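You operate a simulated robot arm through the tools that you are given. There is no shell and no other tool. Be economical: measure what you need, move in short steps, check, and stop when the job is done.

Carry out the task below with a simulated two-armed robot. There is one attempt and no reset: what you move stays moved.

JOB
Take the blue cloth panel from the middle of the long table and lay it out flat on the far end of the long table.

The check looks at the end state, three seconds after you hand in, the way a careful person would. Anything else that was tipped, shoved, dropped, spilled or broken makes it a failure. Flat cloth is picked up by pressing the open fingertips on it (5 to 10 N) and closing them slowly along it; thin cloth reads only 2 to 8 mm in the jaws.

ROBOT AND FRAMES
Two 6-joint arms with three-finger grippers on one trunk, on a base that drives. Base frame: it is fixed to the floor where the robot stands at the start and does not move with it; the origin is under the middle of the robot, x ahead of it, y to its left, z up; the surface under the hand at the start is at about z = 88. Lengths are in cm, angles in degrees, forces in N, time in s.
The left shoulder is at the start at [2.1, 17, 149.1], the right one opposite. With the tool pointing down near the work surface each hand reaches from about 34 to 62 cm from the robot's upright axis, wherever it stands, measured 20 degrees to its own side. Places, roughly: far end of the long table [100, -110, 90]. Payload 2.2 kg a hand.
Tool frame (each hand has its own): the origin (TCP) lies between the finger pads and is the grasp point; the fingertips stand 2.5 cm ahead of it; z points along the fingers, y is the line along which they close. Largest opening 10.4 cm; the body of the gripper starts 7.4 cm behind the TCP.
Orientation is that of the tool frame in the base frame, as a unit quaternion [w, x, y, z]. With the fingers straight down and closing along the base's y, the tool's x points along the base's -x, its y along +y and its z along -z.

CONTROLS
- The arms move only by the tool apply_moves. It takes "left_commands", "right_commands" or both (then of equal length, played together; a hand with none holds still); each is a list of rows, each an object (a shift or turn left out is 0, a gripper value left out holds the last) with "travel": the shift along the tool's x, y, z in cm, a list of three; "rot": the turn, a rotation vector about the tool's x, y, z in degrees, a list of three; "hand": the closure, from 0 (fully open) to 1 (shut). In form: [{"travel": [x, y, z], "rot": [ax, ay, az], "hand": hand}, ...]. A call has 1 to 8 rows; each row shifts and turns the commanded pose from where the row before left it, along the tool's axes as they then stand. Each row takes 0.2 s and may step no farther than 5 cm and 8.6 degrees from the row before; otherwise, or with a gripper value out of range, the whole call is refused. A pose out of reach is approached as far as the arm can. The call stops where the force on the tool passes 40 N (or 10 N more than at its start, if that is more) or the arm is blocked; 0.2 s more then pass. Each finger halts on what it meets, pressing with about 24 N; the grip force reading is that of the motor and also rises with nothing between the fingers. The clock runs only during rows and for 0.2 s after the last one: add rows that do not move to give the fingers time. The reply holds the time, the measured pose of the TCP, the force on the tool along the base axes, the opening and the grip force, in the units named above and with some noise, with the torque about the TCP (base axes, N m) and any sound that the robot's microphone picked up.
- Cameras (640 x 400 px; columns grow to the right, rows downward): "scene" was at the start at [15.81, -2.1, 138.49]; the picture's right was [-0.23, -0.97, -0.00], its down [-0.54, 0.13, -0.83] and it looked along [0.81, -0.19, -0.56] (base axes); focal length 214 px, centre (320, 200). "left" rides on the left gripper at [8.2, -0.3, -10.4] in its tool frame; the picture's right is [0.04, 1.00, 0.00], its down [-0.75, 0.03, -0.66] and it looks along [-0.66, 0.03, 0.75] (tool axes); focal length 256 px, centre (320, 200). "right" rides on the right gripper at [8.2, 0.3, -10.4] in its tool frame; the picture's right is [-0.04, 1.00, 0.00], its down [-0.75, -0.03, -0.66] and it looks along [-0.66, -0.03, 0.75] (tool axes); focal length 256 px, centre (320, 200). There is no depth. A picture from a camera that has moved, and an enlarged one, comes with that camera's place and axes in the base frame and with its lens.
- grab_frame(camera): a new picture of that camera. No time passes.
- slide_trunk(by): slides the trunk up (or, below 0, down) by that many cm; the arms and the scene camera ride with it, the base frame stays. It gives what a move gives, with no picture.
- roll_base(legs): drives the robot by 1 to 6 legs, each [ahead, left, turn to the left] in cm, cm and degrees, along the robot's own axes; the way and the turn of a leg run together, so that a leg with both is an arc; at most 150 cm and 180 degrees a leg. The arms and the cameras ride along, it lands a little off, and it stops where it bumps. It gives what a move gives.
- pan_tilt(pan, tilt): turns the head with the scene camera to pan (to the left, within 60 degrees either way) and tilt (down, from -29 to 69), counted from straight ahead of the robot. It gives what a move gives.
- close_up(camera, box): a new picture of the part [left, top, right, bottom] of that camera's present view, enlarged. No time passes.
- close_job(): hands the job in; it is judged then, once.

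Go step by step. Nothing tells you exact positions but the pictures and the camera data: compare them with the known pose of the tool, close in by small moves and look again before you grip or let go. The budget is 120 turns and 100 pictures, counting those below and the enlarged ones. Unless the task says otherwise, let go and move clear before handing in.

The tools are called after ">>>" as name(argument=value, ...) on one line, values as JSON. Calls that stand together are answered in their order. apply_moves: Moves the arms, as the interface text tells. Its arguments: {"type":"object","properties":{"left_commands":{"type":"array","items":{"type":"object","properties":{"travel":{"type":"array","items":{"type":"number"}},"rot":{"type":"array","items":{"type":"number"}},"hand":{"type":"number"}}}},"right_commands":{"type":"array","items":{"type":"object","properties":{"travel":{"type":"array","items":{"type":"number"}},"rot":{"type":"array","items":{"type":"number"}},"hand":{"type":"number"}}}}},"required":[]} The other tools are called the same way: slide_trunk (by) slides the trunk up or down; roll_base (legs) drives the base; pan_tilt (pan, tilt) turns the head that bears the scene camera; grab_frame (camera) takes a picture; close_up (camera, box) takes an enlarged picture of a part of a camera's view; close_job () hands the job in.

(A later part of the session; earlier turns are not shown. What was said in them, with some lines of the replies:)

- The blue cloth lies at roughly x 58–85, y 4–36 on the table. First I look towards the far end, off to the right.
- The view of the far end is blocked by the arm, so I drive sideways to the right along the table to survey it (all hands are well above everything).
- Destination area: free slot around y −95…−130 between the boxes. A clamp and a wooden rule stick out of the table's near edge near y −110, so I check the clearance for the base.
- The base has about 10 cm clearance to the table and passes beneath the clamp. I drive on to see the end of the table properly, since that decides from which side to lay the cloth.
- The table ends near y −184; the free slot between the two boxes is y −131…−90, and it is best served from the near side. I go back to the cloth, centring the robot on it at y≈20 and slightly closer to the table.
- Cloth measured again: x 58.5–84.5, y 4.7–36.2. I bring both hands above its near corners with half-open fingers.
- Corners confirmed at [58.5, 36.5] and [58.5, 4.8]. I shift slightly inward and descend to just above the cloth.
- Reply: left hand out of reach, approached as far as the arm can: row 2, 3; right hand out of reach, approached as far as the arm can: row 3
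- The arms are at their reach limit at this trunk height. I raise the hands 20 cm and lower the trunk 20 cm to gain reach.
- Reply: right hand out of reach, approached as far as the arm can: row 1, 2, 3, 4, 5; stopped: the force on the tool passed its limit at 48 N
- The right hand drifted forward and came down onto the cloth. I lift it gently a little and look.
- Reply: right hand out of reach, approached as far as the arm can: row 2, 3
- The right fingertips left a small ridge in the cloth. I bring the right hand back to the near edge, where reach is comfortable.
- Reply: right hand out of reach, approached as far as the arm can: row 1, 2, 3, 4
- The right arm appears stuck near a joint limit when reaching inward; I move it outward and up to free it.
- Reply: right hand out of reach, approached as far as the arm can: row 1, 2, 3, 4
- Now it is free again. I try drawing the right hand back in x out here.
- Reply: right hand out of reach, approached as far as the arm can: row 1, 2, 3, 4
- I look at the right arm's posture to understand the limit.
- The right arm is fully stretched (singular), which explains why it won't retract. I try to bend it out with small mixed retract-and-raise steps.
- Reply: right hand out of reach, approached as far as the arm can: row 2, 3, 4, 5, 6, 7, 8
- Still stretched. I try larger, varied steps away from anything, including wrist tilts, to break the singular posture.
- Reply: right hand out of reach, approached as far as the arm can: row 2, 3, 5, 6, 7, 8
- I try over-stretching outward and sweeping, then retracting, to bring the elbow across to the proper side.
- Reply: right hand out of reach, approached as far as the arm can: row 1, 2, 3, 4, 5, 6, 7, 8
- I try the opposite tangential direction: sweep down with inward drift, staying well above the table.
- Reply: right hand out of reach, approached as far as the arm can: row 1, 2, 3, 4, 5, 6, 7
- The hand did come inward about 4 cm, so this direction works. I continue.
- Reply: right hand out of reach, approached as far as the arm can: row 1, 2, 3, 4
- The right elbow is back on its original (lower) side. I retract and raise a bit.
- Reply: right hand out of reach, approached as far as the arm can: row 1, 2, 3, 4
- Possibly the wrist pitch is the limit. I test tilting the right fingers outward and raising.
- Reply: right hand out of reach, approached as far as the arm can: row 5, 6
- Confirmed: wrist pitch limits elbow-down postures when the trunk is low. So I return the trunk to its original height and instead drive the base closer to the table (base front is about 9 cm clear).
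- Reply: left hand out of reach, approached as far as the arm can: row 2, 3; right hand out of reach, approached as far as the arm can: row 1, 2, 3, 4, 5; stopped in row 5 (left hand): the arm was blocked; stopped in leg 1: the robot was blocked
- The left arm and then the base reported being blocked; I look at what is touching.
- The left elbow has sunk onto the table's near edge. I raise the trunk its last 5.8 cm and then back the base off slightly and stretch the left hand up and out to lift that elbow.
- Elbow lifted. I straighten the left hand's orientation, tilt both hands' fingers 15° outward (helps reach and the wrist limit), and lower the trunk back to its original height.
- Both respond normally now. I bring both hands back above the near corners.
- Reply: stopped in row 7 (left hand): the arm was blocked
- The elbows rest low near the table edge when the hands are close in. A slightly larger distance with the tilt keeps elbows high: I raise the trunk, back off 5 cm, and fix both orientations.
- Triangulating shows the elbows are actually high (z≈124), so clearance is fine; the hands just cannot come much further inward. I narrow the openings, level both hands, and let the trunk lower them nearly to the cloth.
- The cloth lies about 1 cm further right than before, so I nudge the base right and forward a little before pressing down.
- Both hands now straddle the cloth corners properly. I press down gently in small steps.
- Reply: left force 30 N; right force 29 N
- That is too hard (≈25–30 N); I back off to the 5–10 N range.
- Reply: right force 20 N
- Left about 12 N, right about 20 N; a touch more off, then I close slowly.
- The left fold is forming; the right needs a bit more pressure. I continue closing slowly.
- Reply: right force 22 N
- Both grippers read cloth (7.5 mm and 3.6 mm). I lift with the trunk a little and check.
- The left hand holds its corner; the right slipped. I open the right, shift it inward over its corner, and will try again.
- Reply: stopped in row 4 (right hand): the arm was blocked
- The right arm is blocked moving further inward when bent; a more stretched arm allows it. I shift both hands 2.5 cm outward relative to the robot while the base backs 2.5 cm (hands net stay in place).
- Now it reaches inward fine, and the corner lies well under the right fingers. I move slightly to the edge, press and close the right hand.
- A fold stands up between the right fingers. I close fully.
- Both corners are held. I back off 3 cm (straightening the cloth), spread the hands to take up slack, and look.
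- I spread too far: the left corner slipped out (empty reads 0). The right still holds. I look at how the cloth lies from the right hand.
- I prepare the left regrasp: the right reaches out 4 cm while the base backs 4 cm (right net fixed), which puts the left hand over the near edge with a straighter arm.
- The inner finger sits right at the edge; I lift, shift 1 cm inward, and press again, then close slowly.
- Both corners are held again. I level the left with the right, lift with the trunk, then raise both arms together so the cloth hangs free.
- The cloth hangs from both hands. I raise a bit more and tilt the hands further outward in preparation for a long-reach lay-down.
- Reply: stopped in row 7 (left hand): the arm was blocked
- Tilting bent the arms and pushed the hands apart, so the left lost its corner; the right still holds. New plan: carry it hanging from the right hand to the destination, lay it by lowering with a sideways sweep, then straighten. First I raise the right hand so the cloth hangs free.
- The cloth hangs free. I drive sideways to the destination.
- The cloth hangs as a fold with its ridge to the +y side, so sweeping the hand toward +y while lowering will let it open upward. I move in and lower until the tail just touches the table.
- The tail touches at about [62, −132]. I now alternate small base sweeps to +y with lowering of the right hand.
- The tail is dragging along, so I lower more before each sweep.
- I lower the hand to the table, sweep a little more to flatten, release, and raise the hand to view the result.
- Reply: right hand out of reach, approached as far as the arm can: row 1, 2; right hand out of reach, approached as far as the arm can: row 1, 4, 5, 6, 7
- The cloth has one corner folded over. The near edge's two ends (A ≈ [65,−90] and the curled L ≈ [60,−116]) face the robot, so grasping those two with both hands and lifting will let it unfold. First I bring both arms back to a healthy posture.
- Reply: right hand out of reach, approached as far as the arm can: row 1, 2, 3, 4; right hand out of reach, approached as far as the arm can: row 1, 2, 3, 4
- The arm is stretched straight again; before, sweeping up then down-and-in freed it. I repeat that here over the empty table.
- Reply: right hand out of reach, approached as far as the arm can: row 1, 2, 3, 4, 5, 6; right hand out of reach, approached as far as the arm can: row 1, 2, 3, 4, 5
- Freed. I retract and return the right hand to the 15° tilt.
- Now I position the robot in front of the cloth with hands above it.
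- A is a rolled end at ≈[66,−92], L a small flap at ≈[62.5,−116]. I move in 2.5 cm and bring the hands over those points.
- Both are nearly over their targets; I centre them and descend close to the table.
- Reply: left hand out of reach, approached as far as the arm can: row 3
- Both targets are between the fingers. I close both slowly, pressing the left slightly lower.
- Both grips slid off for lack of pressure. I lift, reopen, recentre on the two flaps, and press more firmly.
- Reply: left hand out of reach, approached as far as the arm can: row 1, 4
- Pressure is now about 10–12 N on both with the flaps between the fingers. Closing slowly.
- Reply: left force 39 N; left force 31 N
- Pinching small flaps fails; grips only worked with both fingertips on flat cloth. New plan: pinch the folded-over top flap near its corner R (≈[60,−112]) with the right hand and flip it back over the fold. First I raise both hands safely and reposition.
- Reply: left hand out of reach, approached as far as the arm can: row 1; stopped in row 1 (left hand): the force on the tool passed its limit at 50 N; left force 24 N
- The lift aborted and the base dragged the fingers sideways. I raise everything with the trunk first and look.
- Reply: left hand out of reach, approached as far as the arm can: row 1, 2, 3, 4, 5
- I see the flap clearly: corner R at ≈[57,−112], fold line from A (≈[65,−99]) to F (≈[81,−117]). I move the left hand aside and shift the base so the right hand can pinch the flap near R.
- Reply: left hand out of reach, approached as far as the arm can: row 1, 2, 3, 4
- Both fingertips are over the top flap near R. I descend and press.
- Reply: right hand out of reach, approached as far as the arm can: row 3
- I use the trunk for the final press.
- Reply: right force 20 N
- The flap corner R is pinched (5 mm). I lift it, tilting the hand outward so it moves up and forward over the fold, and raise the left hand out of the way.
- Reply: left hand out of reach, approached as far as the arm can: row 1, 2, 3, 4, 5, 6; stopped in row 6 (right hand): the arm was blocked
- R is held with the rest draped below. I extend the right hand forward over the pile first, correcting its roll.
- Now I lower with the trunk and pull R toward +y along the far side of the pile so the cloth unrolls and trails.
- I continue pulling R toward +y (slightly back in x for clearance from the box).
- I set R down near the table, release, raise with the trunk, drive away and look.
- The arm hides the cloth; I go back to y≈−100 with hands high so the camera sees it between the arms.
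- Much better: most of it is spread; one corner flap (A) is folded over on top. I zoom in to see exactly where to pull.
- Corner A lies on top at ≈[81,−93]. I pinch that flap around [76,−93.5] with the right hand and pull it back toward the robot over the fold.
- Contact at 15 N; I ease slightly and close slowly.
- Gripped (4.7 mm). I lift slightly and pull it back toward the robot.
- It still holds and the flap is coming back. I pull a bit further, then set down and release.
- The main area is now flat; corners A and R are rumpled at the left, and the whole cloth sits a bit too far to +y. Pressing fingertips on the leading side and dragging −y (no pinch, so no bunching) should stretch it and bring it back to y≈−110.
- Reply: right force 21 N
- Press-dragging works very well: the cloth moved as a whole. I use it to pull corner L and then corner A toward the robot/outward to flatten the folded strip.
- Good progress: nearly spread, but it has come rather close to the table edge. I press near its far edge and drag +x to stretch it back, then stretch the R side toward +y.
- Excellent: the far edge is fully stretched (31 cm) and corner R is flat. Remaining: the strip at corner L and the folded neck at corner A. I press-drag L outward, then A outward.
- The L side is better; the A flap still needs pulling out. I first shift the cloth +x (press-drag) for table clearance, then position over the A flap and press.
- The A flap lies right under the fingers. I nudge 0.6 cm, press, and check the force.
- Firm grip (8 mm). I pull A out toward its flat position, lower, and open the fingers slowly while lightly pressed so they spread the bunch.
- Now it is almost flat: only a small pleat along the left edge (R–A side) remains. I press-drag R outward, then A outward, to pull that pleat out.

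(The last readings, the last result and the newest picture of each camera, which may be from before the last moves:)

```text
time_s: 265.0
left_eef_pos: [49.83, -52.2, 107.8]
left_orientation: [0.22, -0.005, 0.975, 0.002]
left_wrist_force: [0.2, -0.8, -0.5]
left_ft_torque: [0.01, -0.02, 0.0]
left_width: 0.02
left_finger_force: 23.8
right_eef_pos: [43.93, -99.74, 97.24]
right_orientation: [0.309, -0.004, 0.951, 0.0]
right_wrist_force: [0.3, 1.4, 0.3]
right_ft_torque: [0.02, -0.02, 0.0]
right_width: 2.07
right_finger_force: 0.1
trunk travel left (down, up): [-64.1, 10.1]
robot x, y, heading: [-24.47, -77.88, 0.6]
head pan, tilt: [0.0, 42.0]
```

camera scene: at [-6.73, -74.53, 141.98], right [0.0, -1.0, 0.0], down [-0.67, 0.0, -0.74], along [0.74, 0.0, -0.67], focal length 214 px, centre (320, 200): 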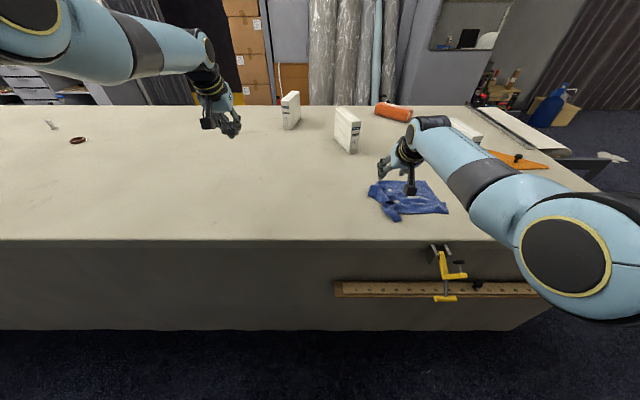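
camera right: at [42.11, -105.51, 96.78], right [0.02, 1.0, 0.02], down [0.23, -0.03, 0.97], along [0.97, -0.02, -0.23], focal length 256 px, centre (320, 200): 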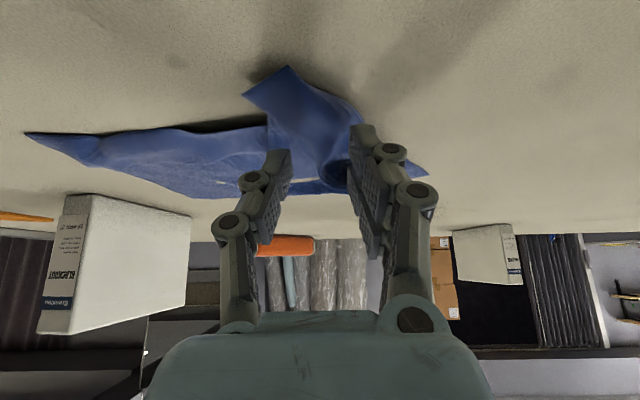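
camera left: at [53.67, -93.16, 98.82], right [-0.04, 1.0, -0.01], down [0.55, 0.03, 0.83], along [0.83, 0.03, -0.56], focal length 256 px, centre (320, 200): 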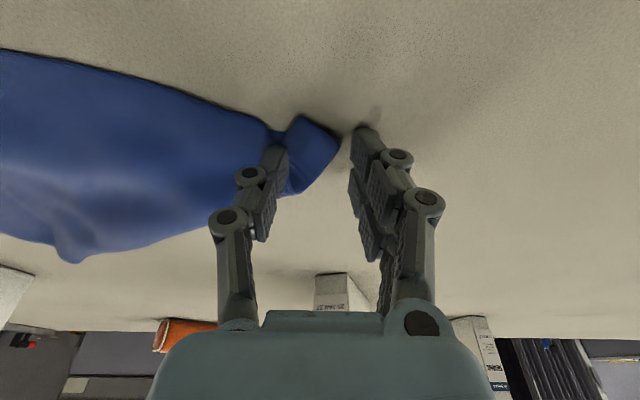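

>>> slide_trunk(by=-6)

>>> roll_base(legs=[[-2, 5, 0]])

>>> slide_trunk(by=5)

>>> roll_base(legs=[[10, -3.5, 0]])

>>> slide_trunk(by=-5)

>>> roll_base(legs=[[0, 4.5, 0]])

>>> slide_trunk(by=14.5)

```text
time_s: 266.0
left_eef_pos: [49.76, -52.17, 101.76]
left_orientation: [0.221, -0.005, 0.975, 0.002]
left_wrist_force: [0.9, 0.9, -0.2]
left_ft_torque: [0.03, 0.02, 0.0]
left_width: 0.02
left_finger_force: 24.4
right_eef_pos: [44.09, -99.67, 91.35]
right_orientation: [0.31, -0.005, 0.951, 0.0]
right_wrist_force: [1.3, 0.4, 7.3]
right_ft_torque: [0.11, -0.04, -0.01]
right_width: 2.18
right_finger_force: 0.5
trunk travel left (down, up): [-58.1, 16.1]
robot x, y, heading: [-25.24, -77.88, 0.4]
head pan, tilt: [0.0, 42.0]
```

```text
time_s: 267.0
left_eef_pos: [47.88, -46.89, 101.69]
left_orientation: [0.22, -0.005, 0.976, 0.0]
left_wrist_force: [1.1, -0.5, -0.7]
left_ft_torque: [-0.05, 0.03, -0.01]
left_width: 0.0
left_finger_force: 24.1
right_eef_pos: [42.01, -94.54, 91.3]
right_orientation: [0.31, -0.005, 0.951, -0.002]
right_wrist_force: [-0.3, 1.2, 8.3]
right_ft_torque: [0.09, 0.07, 0.01]
right_width: 2.11
right_finger_force: 0.0
trunk travel left (down, up): [-58.1, 16.1]
robot x, y, heading: [-27.13, -72.75, 0.4]
head pan, tilt: [0.0, 42.0]
```

```text
time_s: 267.9
left_eef_pos: [47.78, -47.04, 106.74]
left_orientation: [0.22, -0.005, 0.975, 0.001]
left_wrist_force: [0.7, -0.2, -0.1]
left_ft_torque: [0.0, 0.0, 0.02]
left_width: 0.0
left_finger_force: 24.3
right_eef_pos: [42.08, -94.77, 96.28]
right_orientation: [0.308, -0.005, 0.951, -0.001]
right_wrist_force: [-0.2, 0.2, -0.1]
right_ft_torque: [0.0, 0.0, 0.02]
right_width: 2.06
right_finger_force: 0.1
trunk travel left (down, up): [-63.1, 11.1]
robot x, y, heading: [-26.8, -72.76, 0.2]
head pan, tilt: [0.0, 42.0]
```

```text
time_s: 269.1
left_eef_pos: [57.92, -50.73, 106.66]
left_orientation: [0.22, -0.006, 0.975, 0.002]
left_wrist_force: [0.8, -0.1, -0.4]
left_ft_torque: [0.02, 0.01, 0.01]
left_width: 0.01
left_finger_force: 24.4
right_eef_pos: [52.06, -98.32, 96.22]
right_orientation: [0.309, -0.004, 0.951, -0.001]
right_wrist_force: [0.2, -0.1, -0.1]
right_ft_torque: [-0.01, 0.01, 0.0]
right_width: 2.08
right_finger_force: 0.1
trunk travel left (down, up): [-63.1, 11.1]
robot x, y, heading: [-16.85, -76.13, 0.2]
head pan, tilt: [0.0, 42.0]
```

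```text
time_s: 270.0
left_eef_pos: [57.89, -50.64, 101.83]
left_orientation: [0.221, -0.005, 0.975, 0.001]
left_wrist_force: [-0.4, -0.6, -0.1]
left_ft_torque: [0.03, 0.02, -0.01]
left_width: 0.0
left_finger_force: 23.8
right_eef_pos: [52.11, -98.12, 91.44]
right_orientation: [0.311, -0.004, 0.95, 0.0]
right_wrist_force: [-0.6, 2.4, 5.2]
right_ft_torque: [0.14, 0.08, 0.02]
right_width: 2.14
right_finger_force: 0.3
trunk travel left (down, up): [-58.1, 16.1]
robot x, y, heading: [-17.08, -76.37, 0.5]
head pan, tilt: [0.0, 42.0]
```

```text
time_s: 270.9
left_eef_pos: [57.74, -45.97, 101.66]
left_orientation: [0.22, -0.005, 0.975, 0.0]
left_wrist_force: [0.1, 1.1, 0.4]
left_ft_torque: [-0.06, -0.01, -0.04]
left_width: 0.0
left_finger_force: 24.0
right_eef_pos: [51.97, -93.67, 91.23]
right_orientation: [0.31, -0.005, 0.951, -0.002]
right_wrist_force: [1.3, -1.4, 4.1]
right_ft_torque: [-0.02, -0.01, -0.03]
right_width: 2.01
right_finger_force: 0.1
trunk travel left (down, up): [-58.1, 16.1]
robot x, y, heading: [-17.05, -71.75, 0.4]
head pan, tilt: [0.0, 42.0]
```

```text
time_s: 272.6
left_eef_pos: [57.78, -46.12, 116.13]
left_orientation: [0.22, -0.006, 0.975, 0.003]
left_wrist_force: [-0.5, 0.0, -1.1]
left_ft_torque: [0.03, -0.03, 0.01]
left_width: 0.01
left_finger_force: 24.5
right_eef_pos: [52.06, -93.73, 105.73]
right_orientation: [0.31, -0.005, 0.951, -0.001]
right_wrist_force: [-0.5, -0.2, 0.4]
right_ft_torque: [0.0, 0.0, -0.02]
right_width: 2.09
right_finger_force: 0.2
trunk travel left (down, up): [-72.6, 1.6]
robot x, y, heading: [-16.88, -72.16, 0.4]
head pan, tilt: [0.0, 42.0]
```

The contact forces suggest the cloth followed. I use my last picture to check.

>>> roll_base(legs=[[1.5, -30, 0]])

>>> close_up(camera="scene", box=[250, 130, 410, 240])

```text
time_s: 274.6
left_eef_pos: [59.49, -75.94, 116.22]
left_orientation: [0.22, -0.006, 0.975, 0.002]
left_wrist_force: [0.0, -0.2, 0.5]
left_ft_torque: [0.03, -0.01, 0.03]
left_width: 0.02
left_finger_force: 24.4
right_eef_pos: [53.77, -123.61, 105.83]
right_orientation: [0.31, -0.006, 0.951, -0.001]
right_wrist_force: [-0.7, 0.2, 0.4]
right_ft_torque: [-0.02, 0.0, 0.02]
right_width: 2.08
right_finger_force: 0.0
trunk travel left (down, up): [-72.6, 1.6]
robot x, y, heading: [-15.21, -101.75, 0.3]
head pan, tilt: [0.0, 42.0]
```

```text
3.64 times, centred on (330, 185) of scene
camera zoom: at [0.28, -101.69, 141.59], right [0.01, -1.0, 0.0], down [-0.67, 0.0, -0.74], along [0.74, 0.01, -0.67], focal length 780 px, centre (284, 254)
```

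zoom: 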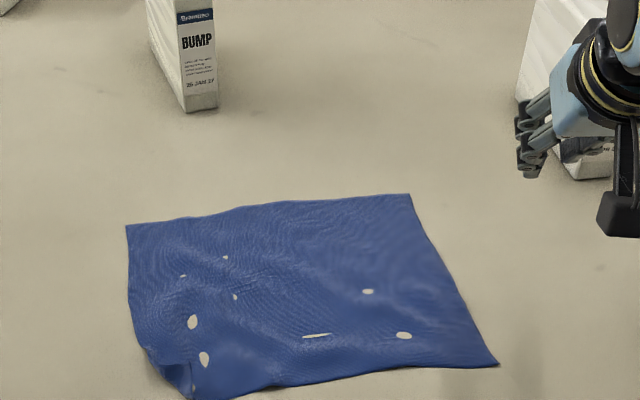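

The cloth now lies flat and square, centred at about [55, −104]. I make one last gentle press-drag of ~10 cm away from the table edge (and slightly −y), toward the middle of the far-end area; such drags kept it flat before.

>>> apply_moves(right_commands=[{"hand": 0.35}, {}, {}])

>>> roll_base(legs=[[6.7, 22.1, 0]])

>>> slide_trunk(by=-14.4)

```text
time_s: 275.4
left_eef_pos: [59.43, -75.97, 116.24]
left_orientation: [0.219, -0.006, 0.976, 0.002]
left_wrist_force: [0.3, -0.4, 0.1]
left_ft_torque: [0.0, 0.0, 0.01]
left_width: 0.0
left_finger_force: 23.7
right_eef_pos: [53.76, -123.74, 105.84]
right_orientation: [0.31, -0.005, 0.951, -0.001]
right_wrist_force: [-0.6, 0.1, -0.2]
right_ft_torque: [0.03, 0.03, 0.02]
right_width: 6.79
right_finger_force: 0.1
trunk travel left (down, up): [-72.6, 1.6]
robot x, y, heading: [-15.1, -101.81, 0.6]
head pan, tilt: [0.0, 42.0]
```

```text
time_s: 277.2
left_eef_pos: [66.18, -53.77, 116.18]
left_orientation: [0.22, -0.006, 0.975, 0.001]
left_wrist_force: [0.5, -0.2, -0.3]
left_ft_torque: [-0.02, -0.01, -0.02]
left_width: 0.0
left_finger_force: 23.6
right_eef_pos: [60.23, -101.37, 105.72]
right_orientation: [0.31, -0.006, 0.951, -0.001]
right_wrist_force: [0.9, -0.1, 0.5]
right_ft_torque: [-0.01, 0.01, 0.01]
right_width: 6.76
right_finger_force: 0.2
trunk travel left (down, up): [-72.6, 1.6]
robot x, y, heading: [-8.46, -79.55, 0.4]
head pan, tilt: [0.0, 42.0]
```

```text
time_s: 278.9
left_eef_pos: [66.08, -53.67, 101.81]
left_orientation: [0.221, -0.006, 0.975, 0.003]
left_wrist_force: [-1.2, 0.1, -0.5]
left_ft_torque: [0.01, 0.01, 0.01]
left_width: 0.0
left_finger_force: 23.6
right_eef_pos: [60.4, -101.45, 91.53]
right_orientation: [0.31, -0.005, 0.951, -0.001]
right_wrist_force: [0.8, 0.5, 0.5]
right_ft_torque: [0.03, -0.01, 0.0]
right_width: 6.77
right_finger_force: 0.0
trunk travel left (down, up): [-58.2, 16.0]
robot x, y, heading: [-8.64, -79.46, 0.6]
head pan, tilt: [0.0, 42.0]
```

Not yet in contact with the wider opening; I lower a little more until about 6–8 N.

>>> slide_trunk(by=-0.3)

```text
time_s: 279.4
left_eef_pos: [65.93, -53.66, 101.55]
left_orientation: [0.221, -0.006, 0.975, 0.001]
left_wrist_force: [0.6, 0.3, -0.1]
left_ft_torque: [0.0, -0.02, -0.04]
left_width: 0.0
left_finger_force: 23.4
right_eef_pos: [60.47, -101.39, 91.3]
right_orientation: [0.312, -0.006, 0.95, -0.001]
right_wrist_force: [0.3, 0.7, 8.0]
right_ft_torque: [0.26, 0.01, -0.01]
right_width: 6.96
right_finger_force: 0.9
trunk travel left (down, up): [-57.9, 16.3]
robot x, y, heading: [-9.12, -79.51, 0.5]
head pan, tilt: [0.0, 42.0]
```

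>>> roll_base(legs=[[10, -3, 0]])

>>> slide_trunk(by=15)

>>> roll_base(legs=[[-16, 0, 0], [0, 40, 0]])

```text
time_s: 280.6
left_eef_pos: [76.11, -56.76, 101.69]
left_orientation: [0.221, -0.007, 0.975, 0.003]
left_wrist_force: [0.9, -1.0, -0.8]
left_ft_torque: [0.0, 0.0, -0.03]
left_width: 0.0
left_finger_force: 24.5
right_eef_pos: [70.34, -104.36, 91.11]
right_orientation: [0.311, -0.005, 0.951, -0.001]
right_wrist_force: [-3.0, 2.1, 7.4]
right_ft_torque: [0.32, 0.15, 0.14]
right_width: 7.23
right_finger_force: 1.6
trunk travel left (down, up): [-57.9, 16.3]
robot x, y, heading: [1.41, -82.25, 0.6]
head pan, tilt: [0.0, 42.0]
```

```text
time_s: 282.3
left_eef_pos: [75.96, -56.63, 116.62]
left_orientation: [0.219, -0.006, 0.976, 0.002]
left_wrist_force: [-0.3, -0.5, -0.3]
left_ft_torque: [-0.03, 0.01, 0.02]
left_width: 0.0
left_finger_force: 24.3
right_eef_pos: [70.3, -104.35, 106.03]
right_orientation: [0.309, -0.006, 0.951, -0.001]
right_wrist_force: [0.3, 0.3, 0.4]
right_ft_torque: [0.02, -0.01, 0.01]
right_width: 6.77
right_finger_force: 0.1
trunk travel left (down, up): [-72.9, 1.3]
robot x, y, heading: [1.06, -82.29, 0.4]
head pan, tilt: [0.0, 42.0]
```

```text
time_s: 285.9
left_eef_pos: [60.14, -16.98, 116.53]
left_orientation: [0.219, -0.003, 0.976, 0.0]
left_wrist_force: [-0.1, -0.3, 0.1]
left_ft_torque: [-0.01, 0.01, -0.01]
left_width: 0.0
left_finger_force: 24.2
right_eef_pos: [54.02, -64.75, 106.15]
right_orientation: [0.31, -0.002, 0.951, -0.002]
right_wrist_force: [0.6, -0.3, 0.6]
right_ft_torque: [0.0, -0.02, 0.02]
right_width: 6.76
right_finger_force: 0.0
trunk travel left (down, up): [-72.9, 1.3]
robot x, y, heading: [-15.2, -42.26, 0.1]
head pan, tilt: [0.0, 42.0]
```

The contact force stayed steady through the drag. By my estimate the cloth is now centred near [65, −107], clear of the boxes. The hands are clear, so I hand in.

>>> close_job()

```text
The job is handed in.
```

The blue cloth is on the far end of the long table, and I have handed the job in. I estimate its centre at about [65, −107].

- **Flatness:** In my last picture it lay flat and nearly square, with a small pleat at one near corner. After that I dragged it about 10 cm further from the table edge with the fingertips. I had no pictures left to check it again.
- **Position:** It lies toward the near side of the table, about 35 cm short of the rough target [100, −110]. The arms could not reach further across.
- **Other objects:** I saw nothing else tipped or moved, and the hands are clear of the table.
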